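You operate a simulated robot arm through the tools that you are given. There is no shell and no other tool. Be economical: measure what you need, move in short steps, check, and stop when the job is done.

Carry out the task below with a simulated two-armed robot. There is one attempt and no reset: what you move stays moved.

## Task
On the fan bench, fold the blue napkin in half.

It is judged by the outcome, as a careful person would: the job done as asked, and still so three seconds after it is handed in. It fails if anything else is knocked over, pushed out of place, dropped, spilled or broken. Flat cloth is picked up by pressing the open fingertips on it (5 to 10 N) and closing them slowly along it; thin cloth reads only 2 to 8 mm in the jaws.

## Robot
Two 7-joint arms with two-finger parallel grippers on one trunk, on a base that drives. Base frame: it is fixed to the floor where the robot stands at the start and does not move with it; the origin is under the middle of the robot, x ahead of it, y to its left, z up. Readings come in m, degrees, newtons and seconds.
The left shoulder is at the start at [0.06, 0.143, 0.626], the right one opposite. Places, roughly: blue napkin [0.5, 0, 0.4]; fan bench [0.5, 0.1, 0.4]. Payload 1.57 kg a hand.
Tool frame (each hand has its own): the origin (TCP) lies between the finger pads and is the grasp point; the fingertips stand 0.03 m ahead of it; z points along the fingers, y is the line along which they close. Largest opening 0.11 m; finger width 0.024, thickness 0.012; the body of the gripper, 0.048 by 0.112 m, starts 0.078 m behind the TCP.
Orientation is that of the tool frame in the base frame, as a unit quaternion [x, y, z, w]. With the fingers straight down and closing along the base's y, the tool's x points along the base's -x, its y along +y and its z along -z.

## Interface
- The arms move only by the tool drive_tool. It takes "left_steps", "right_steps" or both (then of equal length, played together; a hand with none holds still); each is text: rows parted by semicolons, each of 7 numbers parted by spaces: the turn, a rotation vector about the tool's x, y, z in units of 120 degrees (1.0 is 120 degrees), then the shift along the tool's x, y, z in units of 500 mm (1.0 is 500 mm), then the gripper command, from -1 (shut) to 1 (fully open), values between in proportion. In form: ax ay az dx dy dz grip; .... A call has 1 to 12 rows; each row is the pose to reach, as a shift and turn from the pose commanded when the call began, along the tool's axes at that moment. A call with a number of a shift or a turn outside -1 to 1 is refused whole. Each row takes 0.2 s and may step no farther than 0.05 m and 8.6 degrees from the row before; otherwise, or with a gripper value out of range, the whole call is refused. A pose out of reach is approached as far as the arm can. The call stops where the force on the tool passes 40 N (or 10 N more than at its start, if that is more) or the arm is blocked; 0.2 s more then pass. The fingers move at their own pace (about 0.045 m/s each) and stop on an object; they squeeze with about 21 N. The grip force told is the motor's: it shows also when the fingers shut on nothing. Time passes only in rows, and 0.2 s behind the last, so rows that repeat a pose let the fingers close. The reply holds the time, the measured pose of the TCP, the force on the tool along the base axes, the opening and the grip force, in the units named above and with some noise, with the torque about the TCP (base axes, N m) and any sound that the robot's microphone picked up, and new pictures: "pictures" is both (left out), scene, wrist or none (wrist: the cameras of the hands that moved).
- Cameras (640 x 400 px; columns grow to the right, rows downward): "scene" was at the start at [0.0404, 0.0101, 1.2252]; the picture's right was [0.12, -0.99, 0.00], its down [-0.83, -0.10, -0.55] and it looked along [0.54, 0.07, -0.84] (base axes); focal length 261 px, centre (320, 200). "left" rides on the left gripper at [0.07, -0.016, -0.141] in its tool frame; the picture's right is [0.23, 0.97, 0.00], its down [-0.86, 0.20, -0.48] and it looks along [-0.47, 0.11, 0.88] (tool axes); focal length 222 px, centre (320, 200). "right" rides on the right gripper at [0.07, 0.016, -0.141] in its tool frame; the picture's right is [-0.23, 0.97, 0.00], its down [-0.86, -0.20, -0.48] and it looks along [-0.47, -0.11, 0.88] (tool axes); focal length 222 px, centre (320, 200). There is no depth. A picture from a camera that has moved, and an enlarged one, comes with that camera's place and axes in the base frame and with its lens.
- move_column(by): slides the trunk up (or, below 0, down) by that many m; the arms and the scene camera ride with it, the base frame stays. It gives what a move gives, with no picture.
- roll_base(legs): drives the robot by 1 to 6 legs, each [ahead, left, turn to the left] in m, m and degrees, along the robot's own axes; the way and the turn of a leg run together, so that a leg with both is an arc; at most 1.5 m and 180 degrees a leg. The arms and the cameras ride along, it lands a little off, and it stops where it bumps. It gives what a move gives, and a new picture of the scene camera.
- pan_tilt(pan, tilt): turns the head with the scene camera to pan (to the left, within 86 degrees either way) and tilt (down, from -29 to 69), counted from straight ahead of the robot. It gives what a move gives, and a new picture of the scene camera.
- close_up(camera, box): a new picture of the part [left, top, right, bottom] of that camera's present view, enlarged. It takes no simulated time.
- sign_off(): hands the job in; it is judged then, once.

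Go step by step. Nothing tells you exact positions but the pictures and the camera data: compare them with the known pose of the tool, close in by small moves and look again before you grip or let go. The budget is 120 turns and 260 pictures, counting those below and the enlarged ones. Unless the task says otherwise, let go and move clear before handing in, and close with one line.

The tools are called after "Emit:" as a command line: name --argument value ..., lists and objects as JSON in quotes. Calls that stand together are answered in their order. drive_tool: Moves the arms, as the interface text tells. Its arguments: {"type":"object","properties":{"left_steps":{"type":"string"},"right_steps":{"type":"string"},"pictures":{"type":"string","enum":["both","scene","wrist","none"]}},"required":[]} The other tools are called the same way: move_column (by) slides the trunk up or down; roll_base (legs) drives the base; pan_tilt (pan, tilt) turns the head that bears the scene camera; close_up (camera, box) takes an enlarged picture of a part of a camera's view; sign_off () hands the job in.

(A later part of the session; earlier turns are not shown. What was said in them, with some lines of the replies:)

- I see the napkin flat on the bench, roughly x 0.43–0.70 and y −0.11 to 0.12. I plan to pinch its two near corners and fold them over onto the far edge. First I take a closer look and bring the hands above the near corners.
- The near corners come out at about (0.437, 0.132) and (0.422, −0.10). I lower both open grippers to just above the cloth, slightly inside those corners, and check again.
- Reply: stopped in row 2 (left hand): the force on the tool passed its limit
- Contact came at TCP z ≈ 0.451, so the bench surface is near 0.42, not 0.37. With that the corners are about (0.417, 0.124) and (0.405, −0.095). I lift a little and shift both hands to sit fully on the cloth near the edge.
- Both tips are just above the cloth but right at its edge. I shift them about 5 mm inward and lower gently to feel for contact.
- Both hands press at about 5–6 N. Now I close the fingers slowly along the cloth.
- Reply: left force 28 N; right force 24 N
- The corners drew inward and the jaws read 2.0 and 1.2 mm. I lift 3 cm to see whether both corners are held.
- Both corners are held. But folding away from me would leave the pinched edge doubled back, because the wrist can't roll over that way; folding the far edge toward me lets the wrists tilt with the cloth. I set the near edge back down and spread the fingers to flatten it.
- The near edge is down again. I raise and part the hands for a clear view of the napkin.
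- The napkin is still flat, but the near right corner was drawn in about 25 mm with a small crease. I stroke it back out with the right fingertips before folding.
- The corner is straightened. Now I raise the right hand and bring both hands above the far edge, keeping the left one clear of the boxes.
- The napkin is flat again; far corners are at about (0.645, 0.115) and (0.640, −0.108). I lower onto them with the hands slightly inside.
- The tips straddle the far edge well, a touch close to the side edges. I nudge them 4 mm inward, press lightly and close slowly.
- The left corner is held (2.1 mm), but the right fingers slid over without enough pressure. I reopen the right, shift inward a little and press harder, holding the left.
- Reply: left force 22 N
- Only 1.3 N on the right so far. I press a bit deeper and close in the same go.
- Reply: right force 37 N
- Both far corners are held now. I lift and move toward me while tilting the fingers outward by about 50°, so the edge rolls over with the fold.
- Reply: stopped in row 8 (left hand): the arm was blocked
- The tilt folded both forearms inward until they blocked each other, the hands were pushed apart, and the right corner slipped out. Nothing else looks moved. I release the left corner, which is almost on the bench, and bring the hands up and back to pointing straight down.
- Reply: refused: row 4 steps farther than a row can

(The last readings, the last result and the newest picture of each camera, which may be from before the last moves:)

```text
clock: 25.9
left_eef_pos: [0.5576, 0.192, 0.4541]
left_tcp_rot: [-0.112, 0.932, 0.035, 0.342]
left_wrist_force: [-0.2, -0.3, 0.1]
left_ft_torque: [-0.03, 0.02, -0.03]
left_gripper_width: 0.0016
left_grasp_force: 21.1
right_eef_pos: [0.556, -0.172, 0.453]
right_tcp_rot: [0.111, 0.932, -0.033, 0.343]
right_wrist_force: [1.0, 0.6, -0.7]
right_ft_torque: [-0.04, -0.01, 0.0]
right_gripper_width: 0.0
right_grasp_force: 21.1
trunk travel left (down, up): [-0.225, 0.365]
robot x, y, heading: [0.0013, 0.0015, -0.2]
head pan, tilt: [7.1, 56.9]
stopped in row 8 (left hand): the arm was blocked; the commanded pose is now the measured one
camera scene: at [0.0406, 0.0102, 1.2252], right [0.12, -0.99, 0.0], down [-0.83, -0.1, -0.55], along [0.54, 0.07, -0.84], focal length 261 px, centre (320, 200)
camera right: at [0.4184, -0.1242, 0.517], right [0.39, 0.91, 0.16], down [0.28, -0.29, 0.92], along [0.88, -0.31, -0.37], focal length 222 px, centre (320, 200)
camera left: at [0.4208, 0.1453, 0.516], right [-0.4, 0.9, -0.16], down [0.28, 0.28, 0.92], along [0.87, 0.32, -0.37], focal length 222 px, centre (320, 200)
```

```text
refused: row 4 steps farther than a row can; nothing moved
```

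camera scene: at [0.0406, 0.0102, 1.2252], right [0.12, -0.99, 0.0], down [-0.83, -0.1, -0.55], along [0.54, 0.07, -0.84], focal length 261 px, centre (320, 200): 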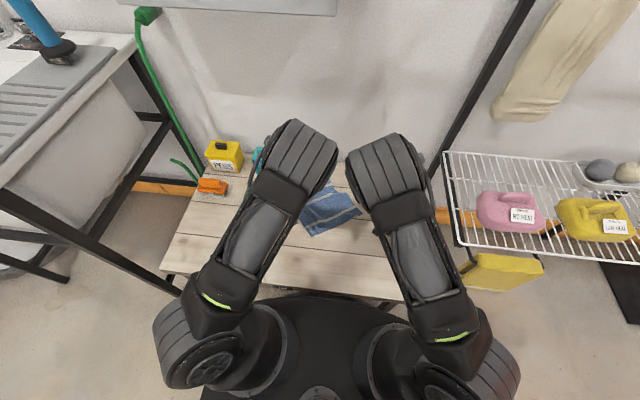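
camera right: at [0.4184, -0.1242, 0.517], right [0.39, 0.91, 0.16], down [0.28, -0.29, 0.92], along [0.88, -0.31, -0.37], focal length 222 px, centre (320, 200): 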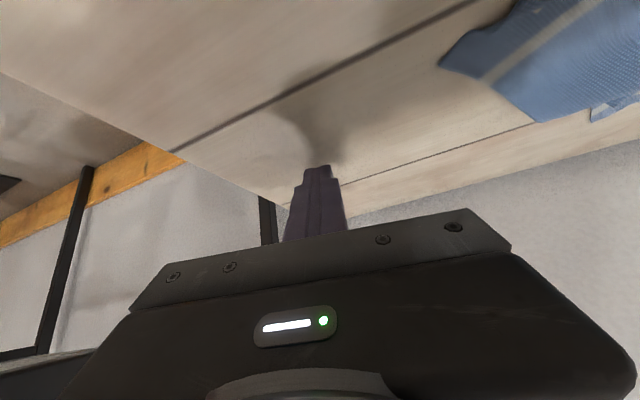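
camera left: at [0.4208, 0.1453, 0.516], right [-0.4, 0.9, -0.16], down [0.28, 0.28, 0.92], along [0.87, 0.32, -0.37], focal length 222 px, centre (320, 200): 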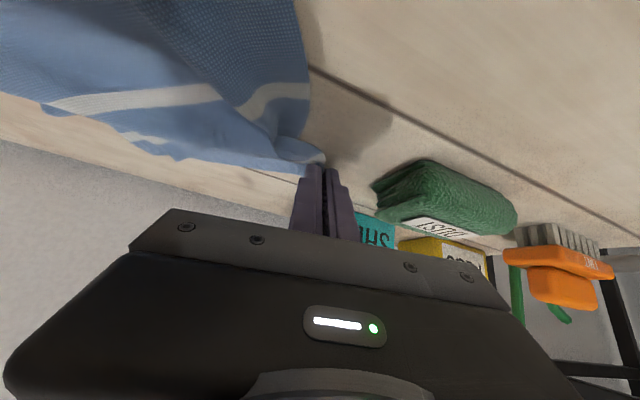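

Emit:
drive_tool --left_steps "0 0 0 0 0 0 -0.7; 0 0 0 0 0 0 -0.42; 0 0 0 -0.06 -0.001 -0.07 -0.42; 0 0 0 -0.12 -0.002 -0.14 -0.42; 0.006 0.056 0.018 -0.129 -0.002 -0.152 -0.42; 0.011 0.112 0.037 -0.129 -0.002 -0.152 -0.42; 0.017 0.168 0.055 -0.129 -0.002 -0.152 -0.42; 0.023 0.223 0.073 -0.129 -0.002 -0.152 -0.42; 0.028 0.279 0.092 -0.129 -0.002 -0.152 -0.42; 0.034 0.335 0.11 -0.129 -0.002 -0.152 -0.42; 0.034 0.335 0.11 -0.129 -0.002 -0.152 -0.42" --right_steps "0 0 0 0 0 0 -1; 0 0 0 0 0 0 -1; 0 0 0 -0.06 0.001 -0.07 -1; 0 0 0 -0.12 0.002 -0.14 -1; -0.006 0.056 -0.018 -0.129 0.002 -0.152 -1; -0.011 0.112 -0.037 -0.129 0.002 -0.152 -1; -0.017 0.168 -0.055 -0.129 0.002 -0.152 -1; -0.022 0.223 -0.073 -0.129 0.002 -0.152 -1; -0.027 0.279 -0.091 -0.129 0.002 -0.152 -1; -0.032 0.335 -0.109 -0.129 0.002 -0.152 -1; -0.032 0.335 -0.109 -0.129 0.002 -0.152 -1"

Emit:
close_up --camera "scene" --box '[230, 140, 430, 265]'

```text
clock: 28.3
left_eef_pos: [0.5573, 0.1942, 0.5534]
left_tcp_rot: [0.001, 1.0, 0.002, -0.002]
left_wrist_force: [-0.2, -0.3, -0.3]
left_ft_torque: [0.0, 0.0, 0.03]
left_gripper_width: 0.032
left_grasp_force: 0.1
right_eef_pos: [0.5551, -0.1723, 0.5532]
right_tcp_rot: [-0.001, 1.0, -0.001, -0.001]
right_wrist_force: [0.4, 0.5, 0.6]
right_ft_torque: [0.01, 0.02, -0.01]
right_gripper_width: 0.0
right_grasp_force: 21.1
trunk travel left (down, up): [-0.225, 0.365]
robot x, y, heading: [0.0002, -0.0009, 0.0]
head pan, tilt: [7.1, 56.9]
camera scene: at [0.0409, 0.0101, 1.2252], right [0.12, -0.99, 0.0], down [-0.83, -0.1, -0.55], along [0.54, 0.07, -0.84], focal length 261 px, centre (320, 200)
camera right: at [0.4858, -0.1558, 0.6951], right [0.23, 0.97, 0.0], down [0.86, -0.2, 0.48], along [0.47, -0.11, -0.88], focal length 222 px, centre (320, 200)
camera left: at [0.488, 0.1779, 0.6941], right [-0.23, 0.97, 0.0], down [0.86, 0.2, 0.48], along [0.46, 0.11, -0.88], focal length 222 px, centre (320, 200)
```

scene: 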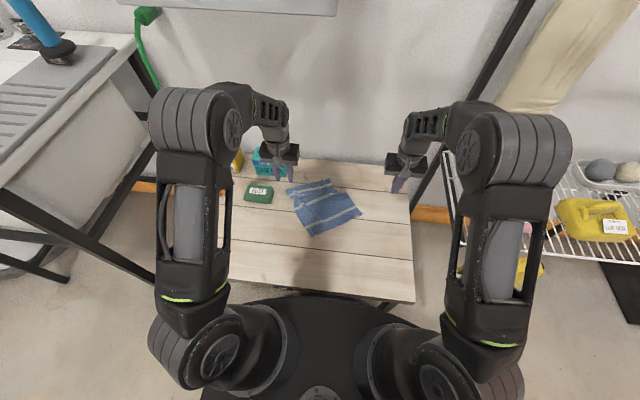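
right: 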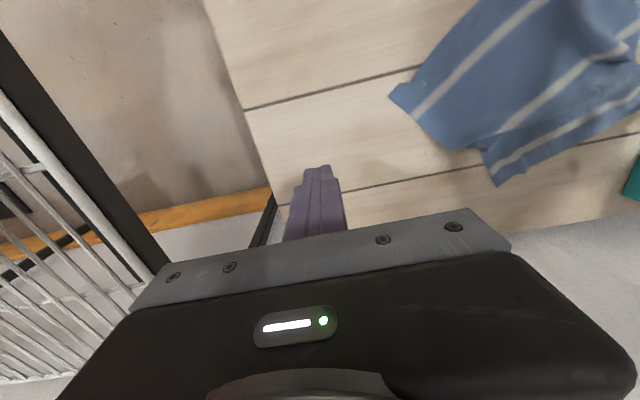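
left: 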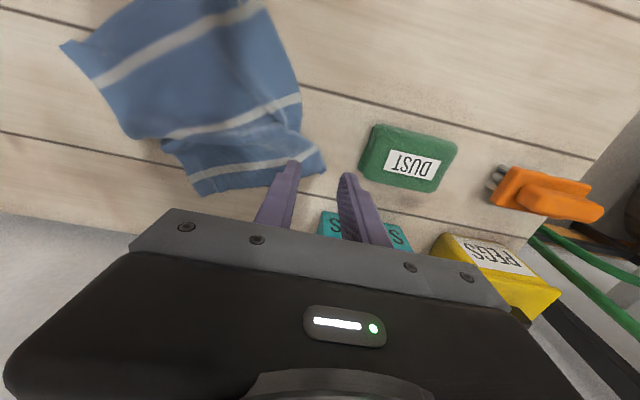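

```text
3.20 times, centred on (330, 202) of scene
camera zoom: at [0.0409, 0.0101, 1.2252], right [0.12, -0.99, 0.0], down [-0.83, -0.1, -0.55], along [0.54, 0.07, -0.84], focal length 834 px, centre (288, 192)
```

zoom: 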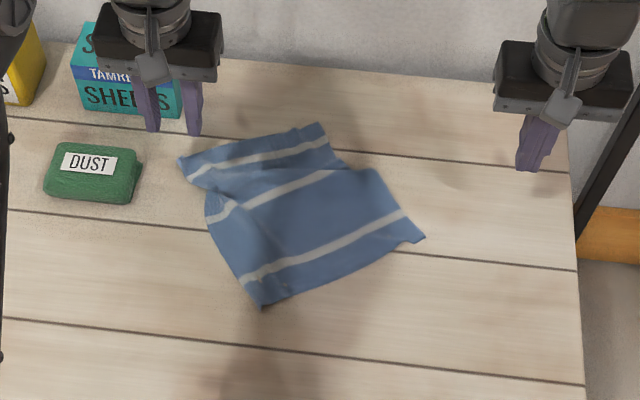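

The napkin is turned about 24° and rumpled; its old far edge now runs from A ≈ (0.59, 0.21) to B ≈ (0.66, 0.05). New plan: take that edge with the hands straight down, lift the whole napkin so it hangs flat, lay the lower half toward me, then bring the top back over it. First the right hand goes above corner B with a 24° yaw while the left moves out of the way.

Emit:
drive_tool --left_steps "0 0 0 0.03 0.01 0 -0.42; 0 0 0 0.06 0.03 0 -0.42; 0 0 0 0.09 0.05 0 -0.42; 0 0 0 0.12 0.07 0 -0.42; 0 0 0 0.15 0.09 0 -0.42; 0 0 0 0.18 0.09 0 -0.42; 0 0 0 0.21 0.09 0 -0.42; 0 0 0 0.21 0.09 0 -0.42" --right_steps "0 0 0 -0.02 0.07 0 -0.42; 0 0 -0.05 -0.05 0.14 0 -0.42; 0 0 -0.1 -0.08 0.21 0.01 -0.42; 0 0 -0.15 -0.11 0.28 0.03 -0.42; 0 0 -0.2 -0.14 0.35 0.05 -0.42; 0 0 -0.2 -0.16 0.42 0.08 -0.42; 0 0 -0.2 -0.17 0.485 0.106 -0.42; 0 0 -0.2 -0.17 0.485 0.106 -0.42"

```text
clock: 30.1
left_eef_pos: [0.4537, 0.2373, 0.5527]
left_tcp_rot: [0.0, 1.0, 0.001, -0.001]
left_wrist_force: [0.2, 1.0, 0.1]
left_ft_torque: [0.02, -0.01, -0.03]
left_gripper_width: 0.0321
left_grasp_force: 0.2
right_eef_pos: [0.6394, 0.0692, 0.4993]
right_tcp_rot: [-0.208, 0.978, 0.0, -0.001]
right_wrist_force: [-0.8, -0.8, 0.0]
right_ft_torque: [-0.03, -0.01, -0.03]
right_gripper_width: 0.0318
right_grasp_force: 0.0
trunk travel left (down, up): [-0.225, 0.365]
robot x, y, heading: [0.0009, -0.0008, -0.2]
head pan, tilt: [7.1, 56.9]
camera scene: at [0.0408, 0.0103, 1.2252], right [0.12, -0.99, 0.0], down [-0.83, -0.1, -0.55], along [0.54, 0.07, -0.84], focal length 261 px, centre (320, 200)
camera right: at [0.5688, 0.0559, 0.6406], right [-0.19, 0.98, 0.0], down [0.86, 0.17, 0.48], along [0.47, 0.09, -0.88], focal length 222 px, centre (320, 200)
camera left: at [0.384, 0.2222, 0.6936], right [-0.23, 0.97, 0.0], down [0.86, 0.2, 0.48], along [0.46, 0.11, -0.88], focal length 222 px, centre (320, 200)
```

scene: 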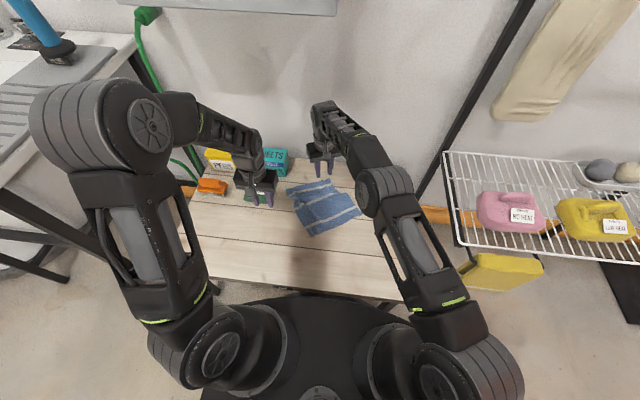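
right: 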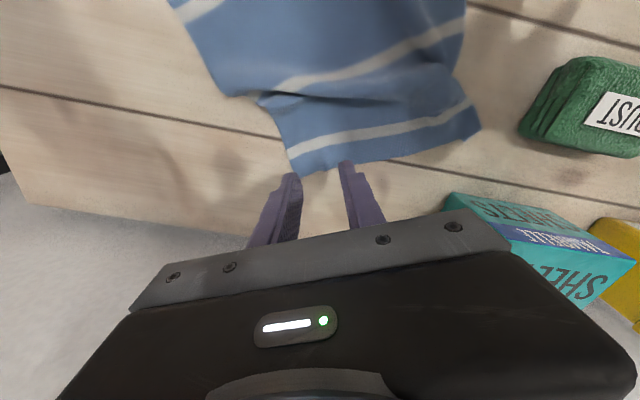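
left: 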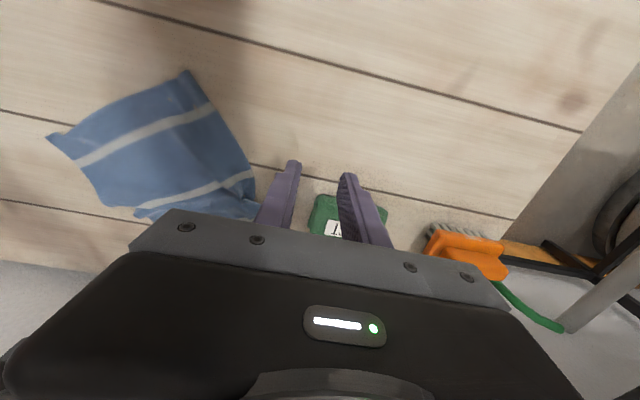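

The yaw matches the edge. I lower the right hand onto corner B, press and close slowly.

Emit:
drive_tool --right_steps "0 0 0 0.008 -0.009 0.05 -0.42; 0 0 0 0.008 -0.009 0.085 -0.42; 0 0 0 0.008 -0.009 0.094 -0.42; 0 0 0 0.008 -0.009 0.098 -0.42; 0 0 0 0.008 -0.009 0.1 -0.48; 0 0 0 0.008 -0.009 0.1 -0.55; 0 0 0 0.008 -0.009 0.1 -0.63; 0 0 0 0.008 -0.009 0.1 -0.71; 0 0 0 0.008 -0.009 0.1 -0.79; 0 0 0 0.008 -0.009 0.1 -0.87; 0 0 0 0.008 -0.009 0.1 -0.95; 0 0 0 0.008 -0.009 0.1 -1" --pictures "wrist"

```text
clock: 32.7
left_eef_pos: [0.4534, 0.2379, 0.5534]
left_tcp_rot: [-0.001, 1.0, 0.002, 0.0]
left_wrist_force: [-0.6, 0.4, 0.2]
left_ft_torque: [0.02, 0.01, 0.01]
left_gripper_width: 0.0319
left_grasp_force: 0.0
right_eef_pos: [0.6388, 0.0632, 0.4508]
right_tcp_rot: [-0.208, 0.978, -0.001, 0.001]
right_wrist_force: [-0.1, 0.8, 9.1]
right_ft_torque: [0.03, -0.01, -0.01]
right_gripper_width: 0.0021
right_grasp_force: 20.8
trunk travel left (down, up): [-0.225, 0.365]
robot x, y, heading: [0.0005, -0.001, 0.1]
head pan, tilt: [7.1, 56.9]
camera right: at [0.568, 0.051, 0.5927], right [-0.19, 0.98, 0.0], down [0.86, 0.17, 0.48], along [0.47, 0.09, -0.88], focal length 222 px, centre (320, 200)
```

right: 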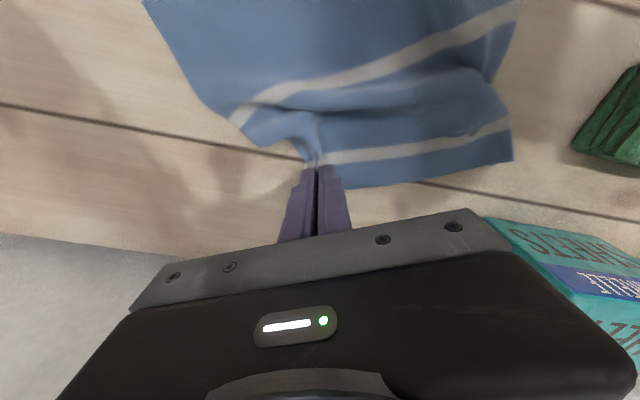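

Corner B is held. I lift it slightly and pull it to the right while undoing the yaw, which should straighten the edge.

Emit:
drive_tool --right_steps "0 0 0 0 0 -0.03 -1; 0 0 0 0 0 -0.05 -1; 0 0 0.05 0.01 -0.04 -0.05 -1; 0 0 0.1 0.02 -0.08 -0.05 -1; 0 0 0.15 0.03 -0.12 -0.05 -1; 0 0 0.2 0.039 -0.164 -0.05 -1; 0 0 0.2 0.039 -0.164 -0.05 -1" --pictures "wrist"

Emit:
close_up --camera "scene" --box '[230, 140, 430, 265]'

```text
clock: 34.3
left_eef_pos: [0.4548, 0.2377, 0.5516]
left_tcp_rot: [0.0, 1.0, 0.001, -0.001]
left_wrist_force: [-0.4, -0.1, 0.2]
left_ft_torque: [-0.06, -0.04, 0.01]
left_gripper_width: 0.0319
left_grasp_force: 0.1
right_eef_pos: [0.6547, -0.0185, 0.4751]
right_tcp_rot: [0.0, 1.0, 0.0, 0.0]
right_wrist_force: [0.1, -0.1, -1.0]
right_ft_torque: [0.0, -0.02, 0.07]
right_gripper_width: 0.0021
right_grasp_force: 21.5
trunk travel left (down, up): [-0.225, 0.365]
robot x, y, heading: [0.0025, -0.0025, -0.4]
head pan, tilt: [7.1, 56.9]
camera right: at [0.5841, -0.0022, 0.6167], right [0.23, 0.97, 0.0], down [0.85, -0.2, 0.48], along [0.47, -0.11, -0.88], focal length 222 px, centre (320, 200)
```

right: 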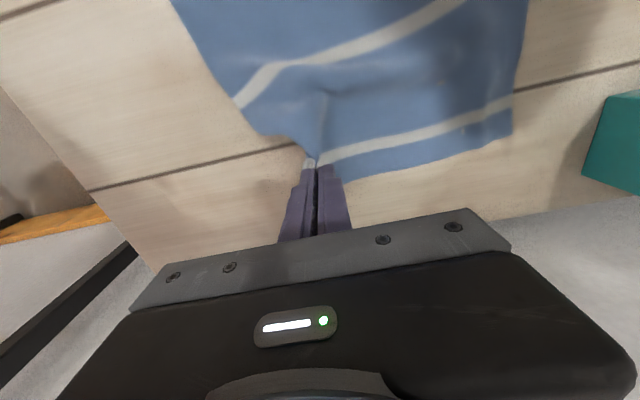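

```text
3.20 times, centred on (330, 202) of scene
camera zoom: at [0.0407, 0.0101, 1.2252], right [0.12, -0.99, 0.0], down [-0.83, -0.1, -0.55], along [0.54, 0.07, -0.84], focal length 834 px, centre (288, 192)
```

zoom: 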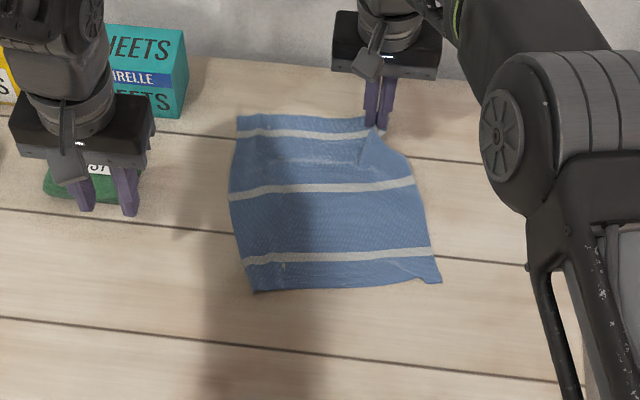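

That aligned the napkin nicely; corner A is at about (0.662, 0.150). The left hand now goes above it.

Emit:
drive_tool --left_steps "0 0 0 -0.02 -0.08 0 -0.42; 0 0 0 -0.06 -0.15 0 -0.42; 0 0 0 -0.11 -0.22 0 -0.42; 0 0 0 -0.2 -0.235 0 -0.42; 0 0 0 -0.29 -0.235 0 -0.42; 0 0 0 -0.36 -0.235 0.05 -0.42; 0 0 0 -0.39 -0.235 0.1 -0.42; 0 0 0 -0.39 -0.235 0.153 -0.42; 0 0 0 -0.39 -0.235 0.153 -0.42" --pictures "wrist"

```text
clock: 36.3
left_eef_pos: [0.648, 0.1212, 0.4742]
left_tcp_rot: [0.0, 1.0, 0.003, -0.001]
left_wrist_force: [0.5, 0.4, -0.1]
left_ft_torque: [0.03, 0.01, 0.02]
left_gripper_width: 0.0318
left_grasp_force: 0.0
right_eef_pos: [0.6543, -0.0184, 0.4742]
right_tcp_rot: [-0.001, 1.0, -0.001, 0.001]
right_wrist_force: [0.5, -0.3, 0.1]
right_ft_torque: [-0.01, -0.01, 0.0]
right_gripper_width: 0.0018
right_grasp_force: 21.3
trunk travel left (down, up): [-0.225, 0.365]
robot x, y, heading: [-0.0011, -0.0033, -0.0]
head pan, tilt: [7.1, 56.9]
camera left: at [0.577, 0.105, 0.6151], right [-0.23, 0.97, 0.0], down [0.86, 0.2, 0.48], along [0.46, 0.11, -0.88], focal length 222 px, centre (320, 200)
```

left: 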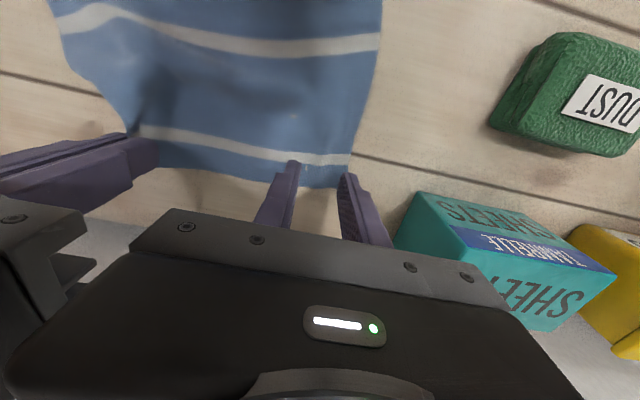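

Well placed. I lower the left hand onto corner A, press and close.

Emit:
drive_tool --left_steps "0 0 0 -0.002 -0.005 0.03 -0.42; 0 0 0 -0.002 -0.005 0.042 -0.42; 0 0 0 -0.002 -0.005 0.047 -0.42; 0 0 0 -0.002 -0.005 0.049 -0.42; 0 0 0 -0.002 -0.005 0.05 -0.48; 0 0 0 -0.002 -0.005 0.05 -0.55; 0 0 0 -0.002 -0.005 0.05 -0.63; 0 0 0 -0.002 -0.005 0.05 -0.71; 0 0 0 -0.002 -0.005 0.05 -0.79; 0 0 0 -0.002 -0.005 0.05 -0.87; 0 0 0 -0.002 -0.005 0.05 -0.95; 0 0 0 -0.002 -0.005 0.05 -1" --pictures "wrist"

```text
clock: 38.9
left_eef_pos: [0.6484, 0.1176, 0.4509]
left_tcp_rot: [0.0, 1.0, 0.0, 0.0]
left_wrist_force: [-0.7, -2.3, 9.5]
left_ft_torque: [-0.11, -0.04, -0.01]
left_gripper_width: 0.0019
left_grasp_force: 19.1
right_eef_pos: [0.6536, -0.0185, 0.4767]
right_tcp_rot: [-0.001, 1.0, -0.001, 0.001]
right_wrist_force: [0.0, 3.2, -0.5]
right_ft_torque: [0.06, 0.02, 0.02]
right_gripper_width: 0.0019
right_grasp_force: 20.7
trunk travel left (down, up): [-0.225, 0.365]
robot x, y, heading: [0.0009, -0.0016, -0.1]
head pan, tilt: [7.1, 56.9]
camera left: at [0.5782, 0.1031, 0.5923], right [-0.23, 0.97, 0.0], down [0.86, 0.2, 0.48], along [0.47, 0.11, -0.88], focal length 222 px, centre (320, 200)
```

left: 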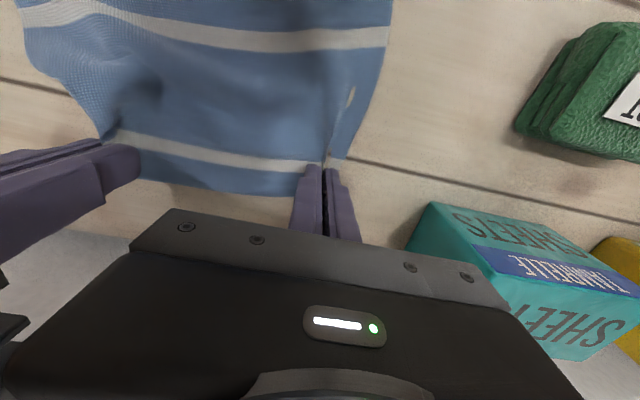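

Both corners are held and the edge between them is straight. I lift the whole napkin until it hangs free.

Emit:
drive_tool --left_steps "0 0 0 0 0 -0.06 -1; 0 0 0 0.01 0 -0.12 -1; 0 0 0 0.02 0 -0.19 -1; 0 0 0 0.03 0 -0.26 -1; 0 0 0 0.045 0 -0.33 -1; 0 0 0 0.055 0 -0.4 -1; 0 0 0 0.065 0 -0.47 -1; 0 0 0 0.077 0 -0.528 -1; 0 0 0 0.077 0 -0.528 -1; 0 0 0 0.077 0 -0.528 -1" --right_steps "0 0 0 0 0 -0.01 -1; 0 0 0 0.02 0 -0.07 -1; 0 0 0 0.03 0 -0.14 -1; 0 0 0 0.04 0 -0.21 -1; 0 0 0 0.055 0 -0.28 -1; 0 0 0 0.065 0 -0.35 -1; 0 0 0 0.075 0 -0.42 -1; 0 0 0 0.087 0 -0.477 -1; 0 0 0 0.087 0 -0.477 -1; 0 0 0 0.087 0 -0.477 -1"

```text
clock: 41.1
left_eef_pos: [0.6126, 0.1173, 0.7155]
left_tcp_rot: [0.0, 1.0, 0.002, -0.001]
left_wrist_force: [-0.4, 0.7, -0.1]
left_ft_torque: [0.0, 0.0, -0.03]
left_gripper_width: 0.0018
left_grasp_force: 20.6
right_eef_pos: [0.6125, -0.0187, 0.7039]
right_tcp_rot: [-0.001, 1.0, -0.002, 0.0]
right_wrist_force: [0.2, 0.5, -0.3]
right_ft_torque: [-0.03, -0.01, 0.0]
right_gripper_width: 0.0019
right_grasp_force: 21.3
right hand out of reach, approached as far as the arm can: row 8, 9, 10
trunk travel left (down, up): [-0.225, 0.365]
robot x, y, heading: [-0.0038, 0.0003, 0.1]
head pan, tilt: [7.1, 56.9]
camera scene: at [0.0408, 0.0101, 1.2252], right [0.12, -0.99, 0.0], down [-0.83, -0.1, -0.55], along [0.54, 0.07, -0.84], focal length 261 px, centre (320, 200)
camera right: at [0.5424, -0.0021, 0.8456], right [0.23, 0.97, 0.0], down [0.86, -0.2, 0.48], along [0.47, -0.11, -0.88], focal length 222 px, centre (320, 200)
camera left: at [0.5417, 0.1009, 0.8569], right [-0.23, 0.97, 0.0], down [0.86, 0.2, 0.48], along [0.46, 0.11, -0.88], focal length 222 px, centre (320, 200)
```

scene: 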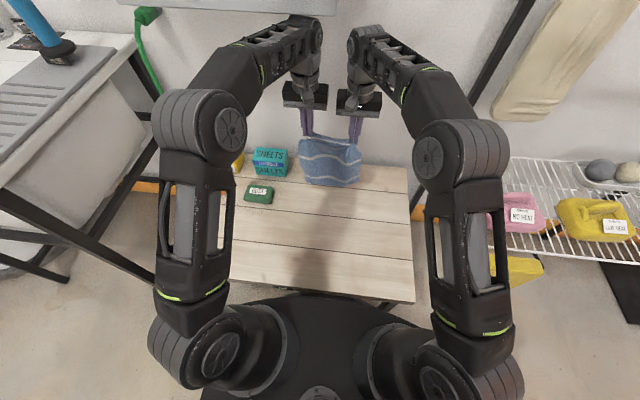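
right: 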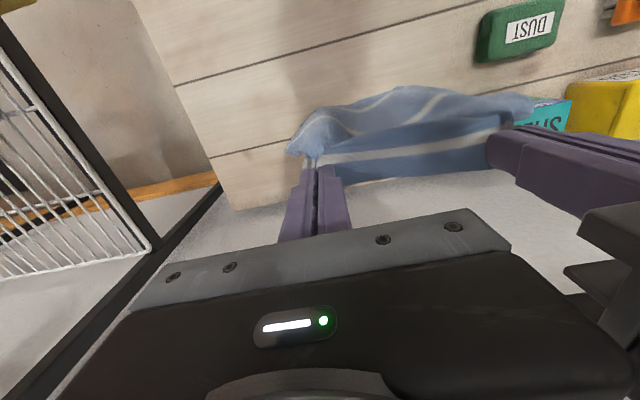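
left: 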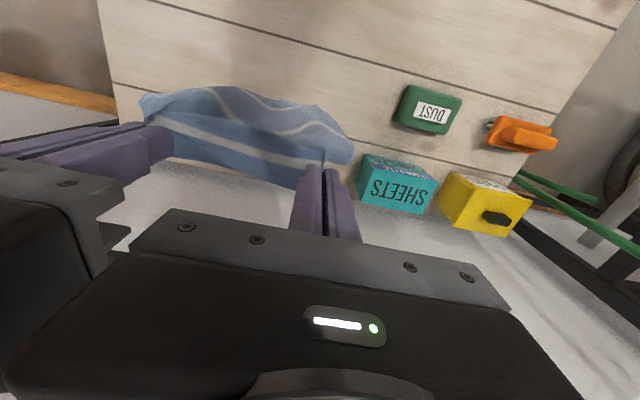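

The napkin hangs from both hands. I check it more closely before lowering.

Emit:
close_up --camera "scene" --box '[250, 80, 410, 220]'

```text
2.86 times, centred on (330, 150) of scene
camera zoom: at [0.0408, 0.0101, 1.2252], right [0.12, -0.99, 0.0], down [-0.83, -0.1, -0.55], along [0.54, 0.07, -0.84], focal length 745 px, centre (291, 343)
```

zoom: 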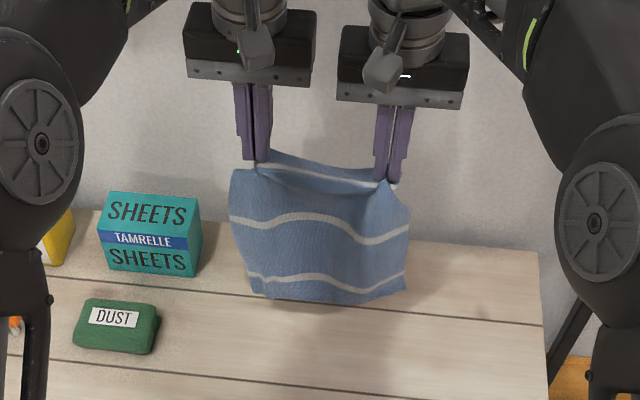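

It hangs reasonably flat with the bottom edge just above the bench. I lower a little first to level the hands, since the right was at its height limit.

Emit:
drive_tool --left_steps "0 0 0 0 0.004 0.03 -1; 0 0 0 0 0.004 0.06 -1; 0 0 0 0 0.004 0.06 -1" --right_steps "0 0 0 0 -0.004 0.03 -1; 0 0 0 0 -0.004 0.06 -1; 0 0 0 0 -0.004 0.06 -1" --pictures "none"

Emit:
close_up --camera "scene" --box '[250, 80, 410, 220]'

```text
clock: 41.9
left_eef_pos: [0.6122, 0.1201, 0.6847]
left_tcp_rot: [0.0, 1.0, 0.002, -0.001]
left_wrist_force: [-0.3, -2.6, -0.2]
left_ft_torque: [-0.06, -0.01, 0.03]
left_gripper_width: 0.0019
left_grasp_force: 21.3
right_eef_pos: [0.6138, -0.0196, 0.6747]
right_tcp_rot: [-0.001, 1.0, 0.0, 0.0]
right_wrist_force: [-0.7, 3.3, -0.1]
right_ft_torque: [0.06, 0.04, 0.0]
right_gripper_width: 0.0018
right_grasp_force: 20.5
trunk travel left (down, up): [-0.225, 0.365]
robot x, y, heading: [0.0009, 0.0016, 0.1]
head pan, tilt: [7.1, 56.9]
```

```text
2.86 times, centred on (330, 150) of scene
camera zoom: at [0.0408, 0.0101, 1.2252], right [0.12, -0.99, 0.0], down [-0.83, -0.1, -0.55], along [0.54, 0.07, -0.84], focal length 745 px, centre (291, 343)
```

zoom: 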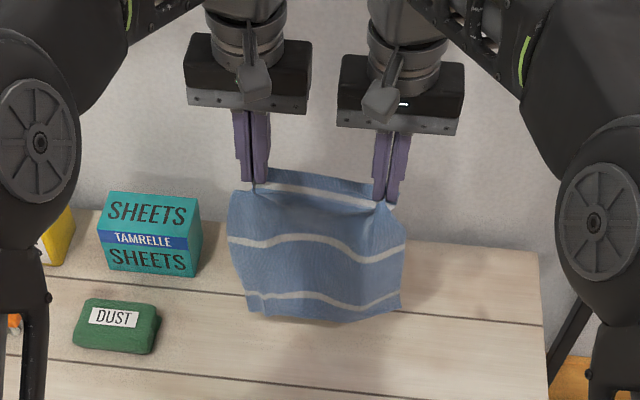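

The bottom edge is just touching. I now lay the lower half down by lowering and drawing back toward me together.

Emit:
drive_tool --left_steps "0 0 0 0 0 0.03 -1; 0 0 0 0.02 0 0.06 -1; 0 0 0 0.05 0 0.09 -1; 0 0 0 0.085 0 0.12 -1; 0 0 0 0.12 0 0.15 -1; 0 0 0 0.155 0 0.18 -1; 0 0 0 0.19 0 0.21 -1; 0 0 0 0.225 0 0.24 -1; 0 0 0 0.264 0 0.273 -1; 0 0 0 0.264 0 0.273 -1" --right_steps "0 0 0 0 0 0.02 -1; 0 0 0 0.02 0 0.045 -1; 0 0 0 0.05 0 0.075 -1; 0 0 0 0.085 0 0.105 -1; 0 0 0 0.12 0 0.135 -1; 0 0 0 0.155 0 0.165 -1; 0 0 0 0.19 0 0.195 -1; 0 0 0 0.225 0 0.225 -1; 0 0 0 0.268 0 0.253 -1; 0 0 0 0.268 0 0.253 -1" --pictures "wrist"

Emit:
close_up --camera "scene" --box '[250, 120, 410, 220]'

```text
clock: 44.1
left_eef_pos: [0.4795, 0.1192, 0.5474]
left_tcp_rot: [0.0, 1.0, 0.002, -0.001]
left_wrist_force: [0.2, -4.2, -0.1]
left_ft_torque: [-0.1, 0.02, 0.02]
left_gripper_width: 0.0018
left_grasp_force: 21.3
right_eef_pos: [0.4795, -0.0202, 0.5468]
right_tcp_rot: [0.0, 1.0, 0.0, 0.001]
right_wrist_force: [0.8, 3.9, 0.2]
right_ft_torque: [0.11, 0.02, 0.0]
right_gripper_width: 0.0021
right_grasp_force: 21.2
trunk travel left (down, up): [-0.225, 0.365]
robot x, y, heading: [0.0012, -0.0008, -0.1]
head pan, tilt: [7.1, 56.9]
camera right: at [0.4092, -0.0038, 0.6885], right [0.23, 0.97, 0.0], down [0.85, -0.2, 0.48], along [0.47, -0.11, -0.88], focal length 222 px, centre (320, 200)
camera left: at [0.4073, 0.1046, 0.6894], right [-0.23, 0.97, 0.0], down [0.86, 0.2, 0.48], along [0.46, 0.11, -0.88], focal length 222 px, centre (320, 200)
```

right: 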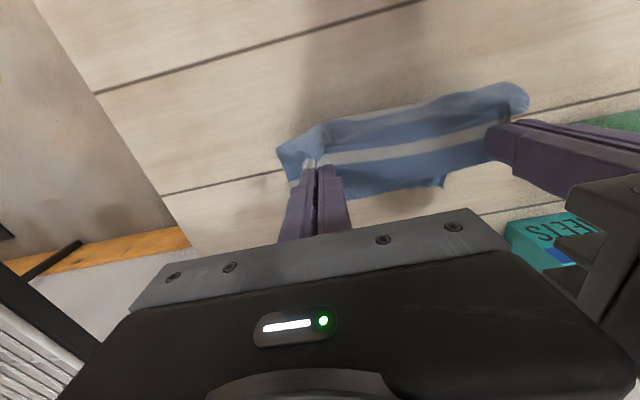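
left: 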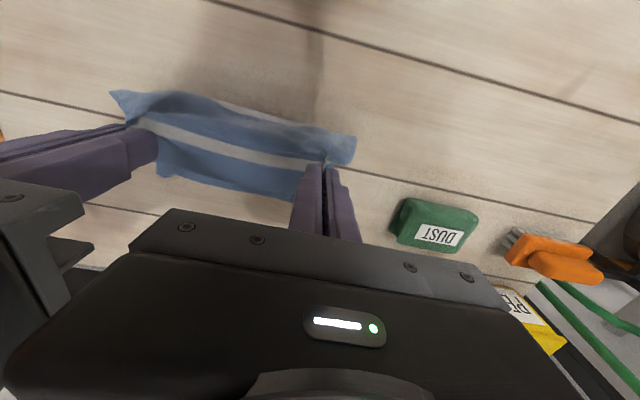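

```text
4.00 times, centred on (330, 170) of scene
camera zoom: at [0.0406, 0.0101, 1.2252], right [0.12, -0.99, 0.0], down [-0.83, -0.1, -0.55], along [0.54, 0.07, -0.84], focal length 1043 px, centre (280, 320)
```

zoom: 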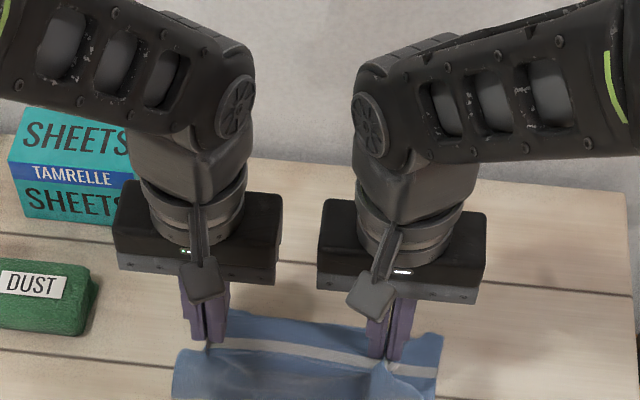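

I need to see the lower half between the hands and me.

Emit:
close_up --camera "scene" --box '[270, 170, 390, 245]'

Emit:
close_up --camera "left" --box '[80, 60, 400, 260]'

```text
5.33 times, centred on (330, 208) of scene
camera zoom: at [0.0406, 0.0101, 1.2252], right [0.12, -0.99, 0.0], down [-0.83, -0.1, -0.55], along [0.54, 0.07, -0.84], focal length 1390 px, centre (267, 160)
```

zoom: 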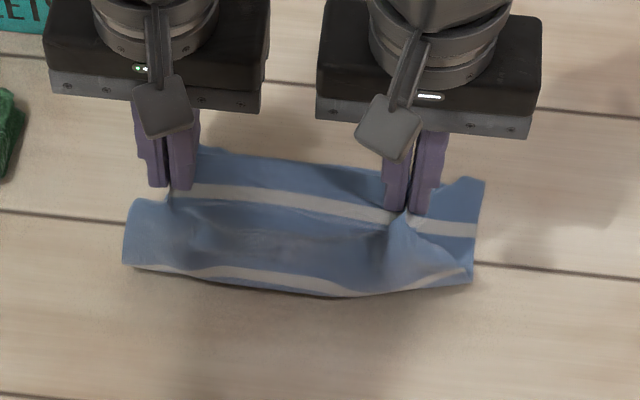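

```text
2.00 times, centred on (240, 160) of left
camera zoom: at [0.4073, 0.1046, 0.6894], right [-0.23, 0.97, 0.0], down [0.86, 0.2, 0.48], along [0.46, 0.11, -0.88], focal length 444 px, centre (480, 280)
```

zoom: 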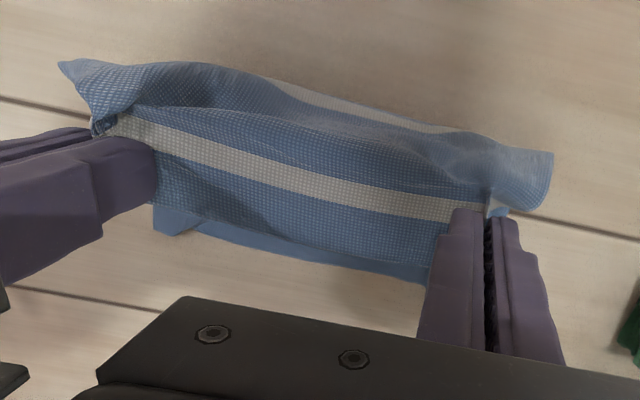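

The lower half lies with the middle stripe at the front bulge, and its edge is at x ≈ 0.556 behind the hands. I now lower and carry the held edge forward to x ≈ 0.546, shifting 1 cm right to line up.

Emit:
drive_tool --left_steps "0 0 0 0.01 -0.003 0.044 -1; 0 0 0 0.01 -0.006 0.084 -1; 0 0 0 -0.006 -0.009 0.118 -1; 0 0 0 -0.034 -0.012 0.144 -1; 0 0 0 -0.064 -0.015 0.158 -1; 0 0 0 -0.094 -0.018 0.168 -1; 0 0 0 -0.12 -0.02 0.174 -1; 0 0 0 -0.132 -0.02 0.178 -1; 0 0 0 -0.132 -0.02 0.178 -1" --right_steps "0 0 0 0.01 -0.003 0.044 -1; 0 0 0 0.01 -0.006 0.084 -1; 0 0 0 -0.006 -0.009 0.118 -1; 0 0 0 -0.034 -0.012 0.144 -1; 0 0 0 -0.064 -0.015 0.158 -1; 0 0 0 -0.094 -0.018 0.168 -1; 0 0 0 -0.12 -0.02 0.174 -1; 0 0 0 -0.132 -0.02 0.178 -1; 0 0 0 -0.132 -0.02 0.178 -1" --pictures "wrist"

Emit:
close_up --camera "scene" --box '[270, 160, 390, 235]'

```text
clock: 46.1
left_eef_pos: [0.5454, 0.1095, 0.4575]
left_tcp_rot: [-0.001, 1.0, 0.002, -0.001]
left_wrist_force: [-1.0, -3.8, -0.9]
left_ft_torque: [-0.14, 0.0, 0.0]
left_gripper_width: 0.0017
left_grasp_force: 20.6
right_eef_pos: [0.546, -0.0305, 0.4586]
right_tcp_rot: [-0.001, 1.0, 0.0, 0.0]
right_wrist_force: [0.5, 4.4, 0.8]
right_ft_torque: [0.12, 0.04, 0.0]
right_gripper_width: 0.0022
right_grasp_force: 20.9
trunk travel left (down, up): [-0.225, 0.365]
robot x, y, heading: [0.0004, -0.0006, -0.1]
head pan, tilt: [7.1, 56.9]
camera right: at [0.476, -0.0148, 0.5994], right [0.23, 0.97, 0.0], down [0.86, -0.2, 0.48], along [0.47, -0.11, -0.88], focal length 222 px, centre (320, 200)
camera left: at [0.4747, 0.0941, 0.5997], right [-0.23, 0.97, 0.0], down [0.86, 0.2, 0.48], along [0.46, 0.11, -0.88], focal length 222 px, centre (320, 200)
```

right: 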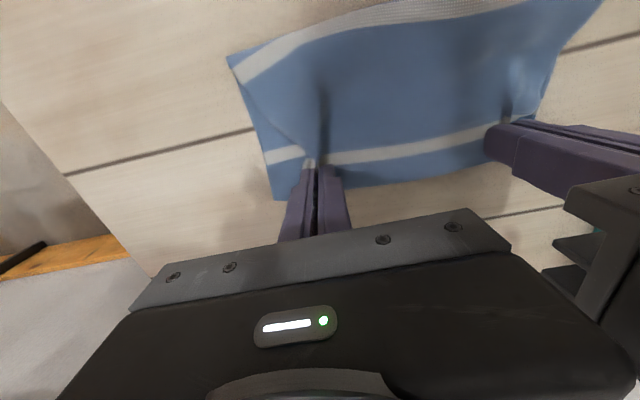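
left: 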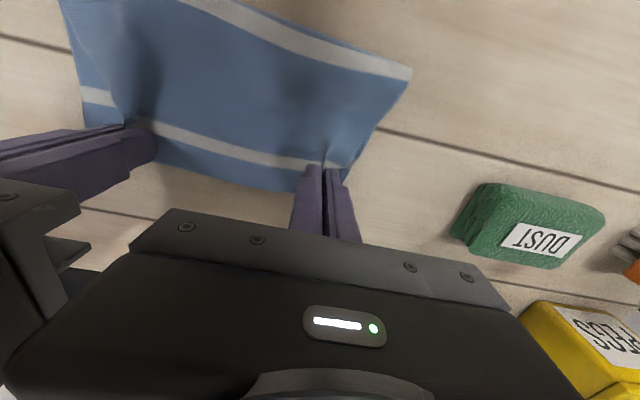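

```text
5.33 times, centred on (330, 198) of scene
camera zoom: at [0.0408, 0.0101, 1.2252], right [0.12, -0.99, 0.0], down [-0.83, -0.1, -0.55], along [0.54, 0.07, -0.84], focal length 1390 px, centre (267, 213)
```

zoom: 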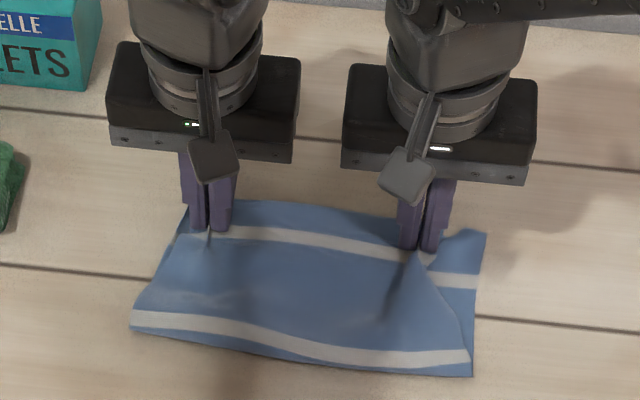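

The fold is taking shape well: upper edge over lower edge, middle stripe at the front. I press lightly and open the fingers slowly to spread the pinched corners, drifting the right hand a bit outward, then lift.

Emit:
drive_tool --left_steps "0 0 0 0 0 0.007 -1; 0 0 0 0 0 0.01 -0.95; 0 0 0 0 0 0.01 -0.87; 0 0 0 0 0 0.01 -0.79; 0 0 0 0 0 0.01 -0.71; 0 0 0 0 0 0.01 -0.63; 0 0 0 0 0 0.01 -0.55; 0 0 0 0 0 0.01 -0.47; 0 0 0 0 0 0.01 -0.42; 0 0 0 0 0 -0.02 -0.42; 0 0 0 0 0 -0.08 -0.42; 0 0 0 0 0 -0.14 -0.42" --right_steps "0 0 0 0 0 0.009 -1; 0 0 0 0 0 0.012 -0.95; 0 0 0 0 -0.003 0.012 -0.87; 0 0 0 0 -0.006 0.012 -0.79; 0 0 0 0 -0.009 0.012 -0.71; 0 0 0 0 -0.012 0.012 -0.63; 0 0 0 0 -0.015 0.012 -0.55; 0 0 0 0 -0.018 0.012 -0.47; 0 0 0 0 -0.02 0.012 -0.42; 0 0 0 0 -0.02 -0.02 -0.42; 0 0 0 0 -0.02 -0.08 -0.42; 0 0 0 0 -0.02 -0.14 -0.42" --pictures "wrist"

Emit:
close_up --camera "scene" --box '[270, 160, 390, 235]'

```text
clock: 48.7
left_eef_pos: [0.5446, 0.1101, 0.5284]
left_tcp_rot: [-0.001, 1.0, 0.002, -0.001]
left_wrist_force: [0.1, -0.2, 0.4]
left_ft_torque: [-0.03, 0.01, -0.01]
left_gripper_width: 0.032
left_grasp_force: 0.1
right_eef_pos: [0.5443, -0.0417, 0.5289]
right_tcp_rot: [-0.001, 1.0, 0.0, 0.0]
right_wrist_force: [-0.2, -0.1, -0.3]
right_ft_torque: [-0.01, 0.0, -0.01]
right_gripper_width: 0.0319
right_grasp_force: 0.0
trunk travel left (down, up): [-0.225, 0.365]
robot x, y, heading: [-0.0022, -0.0031, -0.2]
head pan, tilt: [7.1, 56.9]
camera right: at [0.4745, -0.0258, 0.6706], right [0.23, 0.97, 0.0], down [0.86, -0.2, 0.48], along [0.47, -0.11, -0.88], focal length 222 px, centre (320, 200)
camera left: at [0.4744, 0.0944, 0.6698], right [-0.23, 0.97, 0.0], down [0.86, 0.2, 0.48], along [0.46, 0.11, -0.88], focal length 222 px, centre (320, 200)
```

right: 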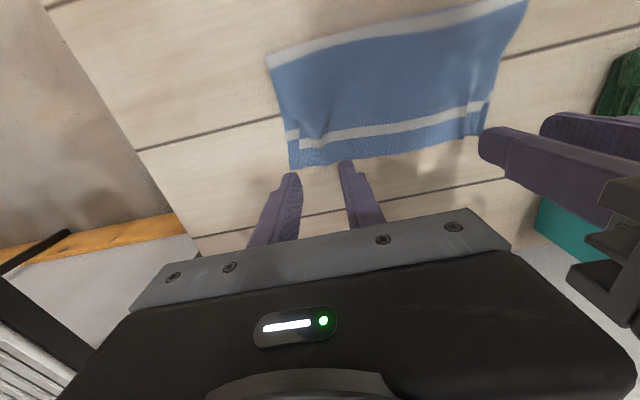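
left: 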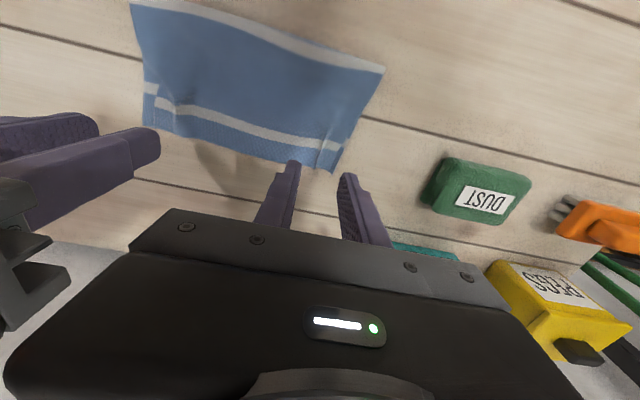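

```text
5.33 times, centred on (330, 198) of scene
camera zoom: at [0.0407, 0.0101, 1.2251], right [0.12, -0.99, 0.0], down [-0.83, -0.1, -0.55], along [0.54, 0.07, -0.84], focal length 1390 px, centre (267, 213)
```

zoom: 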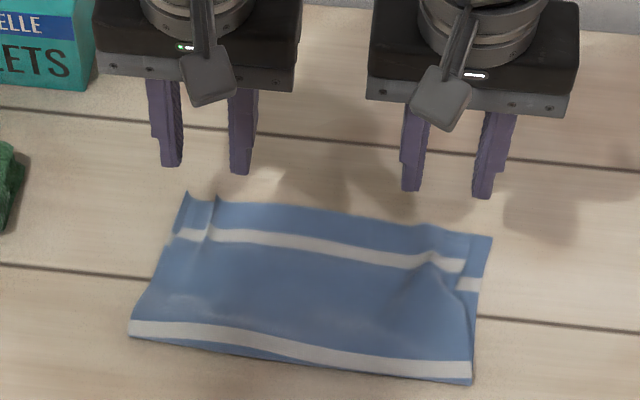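

The napkin is folded in half with edges nearly matching; two small ridges remain at the released corners. I smooth both outward with a light symmetric stroke of the closed fingertips.

Emit:
drive_tool --left_steps "0 0 0 0.004 -0.006 0 -1; 0 0 0 0.004 -0.01 0.06 -1; 0 0 0 0.004 -0.01 0.12 -1; 0 0 0 0.004 -0.01 0.146 -1; 0 0 0 0.004 -0.01 0.152 -1; 0 0 0 0.004 0.0 0.152 -1; 0 0 0 0.004 0.012 0.152 -1; 0 0 0 0.004 0.024 0.152 -1; 0 0 0 0.004 0.034 0.152 -1; 0 0 0 0.004 0.034 0.12 -1; 0 0 0 0.004 0.034 0.04 -1; 0 0 0 0.004 0.034 -0.04 -1" --right_steps "0 0 0 0.006 0 0 -1; 0 0 0 0.006 -0.0 0.06 -1; 0 0 0 0.006 -0.0 0.12 -1; 0 0 0 0.006 -0.0 0.146 -1; 0 0 0 0.006 -0.0 0.152 -1; 0 0 0 0.006 -0.01 0.152 -1; 0 0 0 0.006 -0.02 0.152 -1; 0 0 0 0.006 -0.03 0.152 -1; 0 0 0 0.006 -0.04 0.152 -1; 0 0 0 0.006 -0.04 0.12 -1; 0 0 0 0.006 -0.04 0.04 -1; 0 0 0 0.006 -0.04 -0.04 -1" --pictures "none"

Emit:
close_up --camera "scene" --box '[270, 160, 390, 235]'

```text
clock: 51.3
left_eef_pos: [0.5432, 0.1258, 0.5504]
left_tcp_rot: [-0.001, 1.0, 0.002, -0.002]
left_wrist_force: [0.3, 0.0, 0.5]
left_ft_torque: [-0.01, 0.0, 0.0]
left_gripper_width: 0.0002
left_grasp_force: 20.7
right_eef_pos: [0.541, -0.0612, 0.5474]
right_tcp_rot: [0.0, 1.0, -0.001, 0.0]
right_wrist_force: [0.0, -0.2, 0.4]
right_ft_torque: [0.0, 0.03, 0.0]
right_gripper_width: 0.0
right_grasp_force: 21.0
trunk travel left (down, up): [-0.225, 0.365]
robot x, y, heading: [0.0013, 0.0027, 0.3]
head pan, tilt: [7.1, 56.9]
```

```text
5.33 times, centred on (330, 198) of scene
camera zoom: at [0.0407, 0.0101, 1.2251], right [0.12, -0.99, 0.0], down [-0.83, -0.1, -0.55], along [0.54, 0.07, -0.84], focal length 1390 px, centre (267, 213)
```

zoom: 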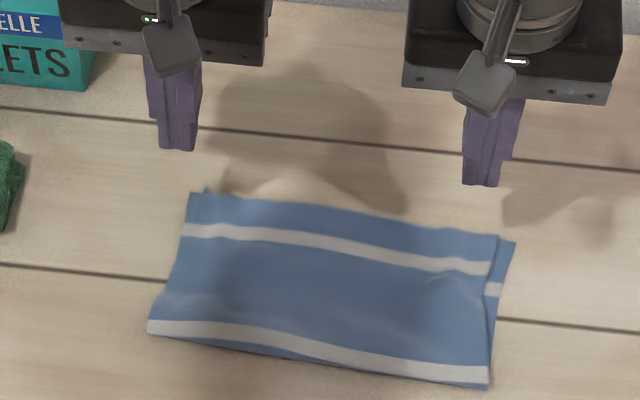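

The napkin lies neatly folded in half, edges aligned within about a centimetre. I move the hands up and clear and check the whole bench.

Emit:
drive_tool --left_steps "0 0 0 0 0 -0.08 -1; 0 0 0 0.04 0.06 -0.12 -1; 0 0 0 0.08 0.13 -0.12 -1; 0 0 0 0.12 0.19 -0.12 -1; 0 0 0 0.12 0.19 -0.12 -1" --right_steps "0 0 0 0 0 -0.08 -1; 0 0 0 0.04 -0.06 -0.12 -1; 0 0 0 0.08 -0.13 -0.12 -1; 0 0 0 0.12 -0.19 -0.12 -1; 0 0 0 0.12 -0.19 -0.12 -1" --pictures "scene"

Emit:
close_up --camera "scene" --box '[200, 130, 420, 267]'

```text
clock: 52.5
left_eef_pos: [0.4836, 0.2208, 0.6103]
left_tcp_rot: [0.0, 1.0, 0.001, -0.001]
left_wrist_force: [0.1, -0.4, -0.7]
left_ft_torque: [-0.02, -0.02, 0.02]
left_gripper_width: 0.0
left_grasp_force: 20.6
right_eef_pos: [0.4822, -0.1553, 0.6081]
right_tcp_rot: [-0.002, 1.0, -0.001, -0.001]
right_wrist_force: [0.0, -0.3, 0.3]
right_ft_torque: [-0.02, 0.04, -0.02]
right_gripper_width: 0.0
right_grasp_force: 21.0
trunk travel left (down, up): [-0.225, 0.365]
robot x, y, heading: [0.0004, -0.0004, 0.2]
head pan, tilt: [7.1, 56.9]
camera scene: at [0.0405, 0.0101, 1.2252], right [0.12, -0.99, 0.0], down [-0.83, -0.1, -0.55], along [0.54, 0.07, -0.84], focal length 261 px, centre (320, 200)
```

scene: 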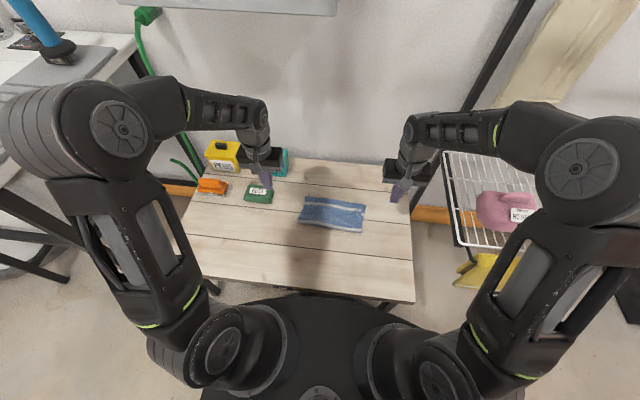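

```text
2.91 times, centred on (310, 198) of scene
camera zoom: at [0.0405, 0.0101, 1.2252], right [0.12, -0.99, 0.0], down [-0.83, -0.1, -0.55], along [0.54, 0.07, -0.84], focal length 758 px, centre (349, 204)
```

zoom: 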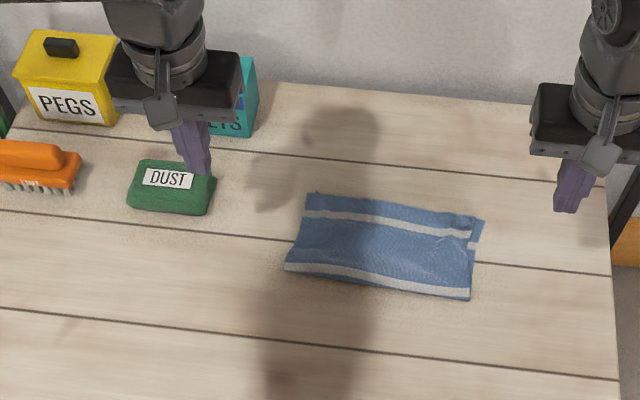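

The napkin is folded in half along its middle stripe, the other items stand where they were, and both hands are clear. I hand the job in.

Emit:
sign_off

```text
The job is handed in.
```

The blue napkin is folded in half on the fan bench, with its edges matching to within about a centimetre, and nothing else on the bench was moved. My first fold attempt slipped and rumpled the napkin, so I picked it up, straightened it and folded it again. It ended up slightly to one side of where it started.
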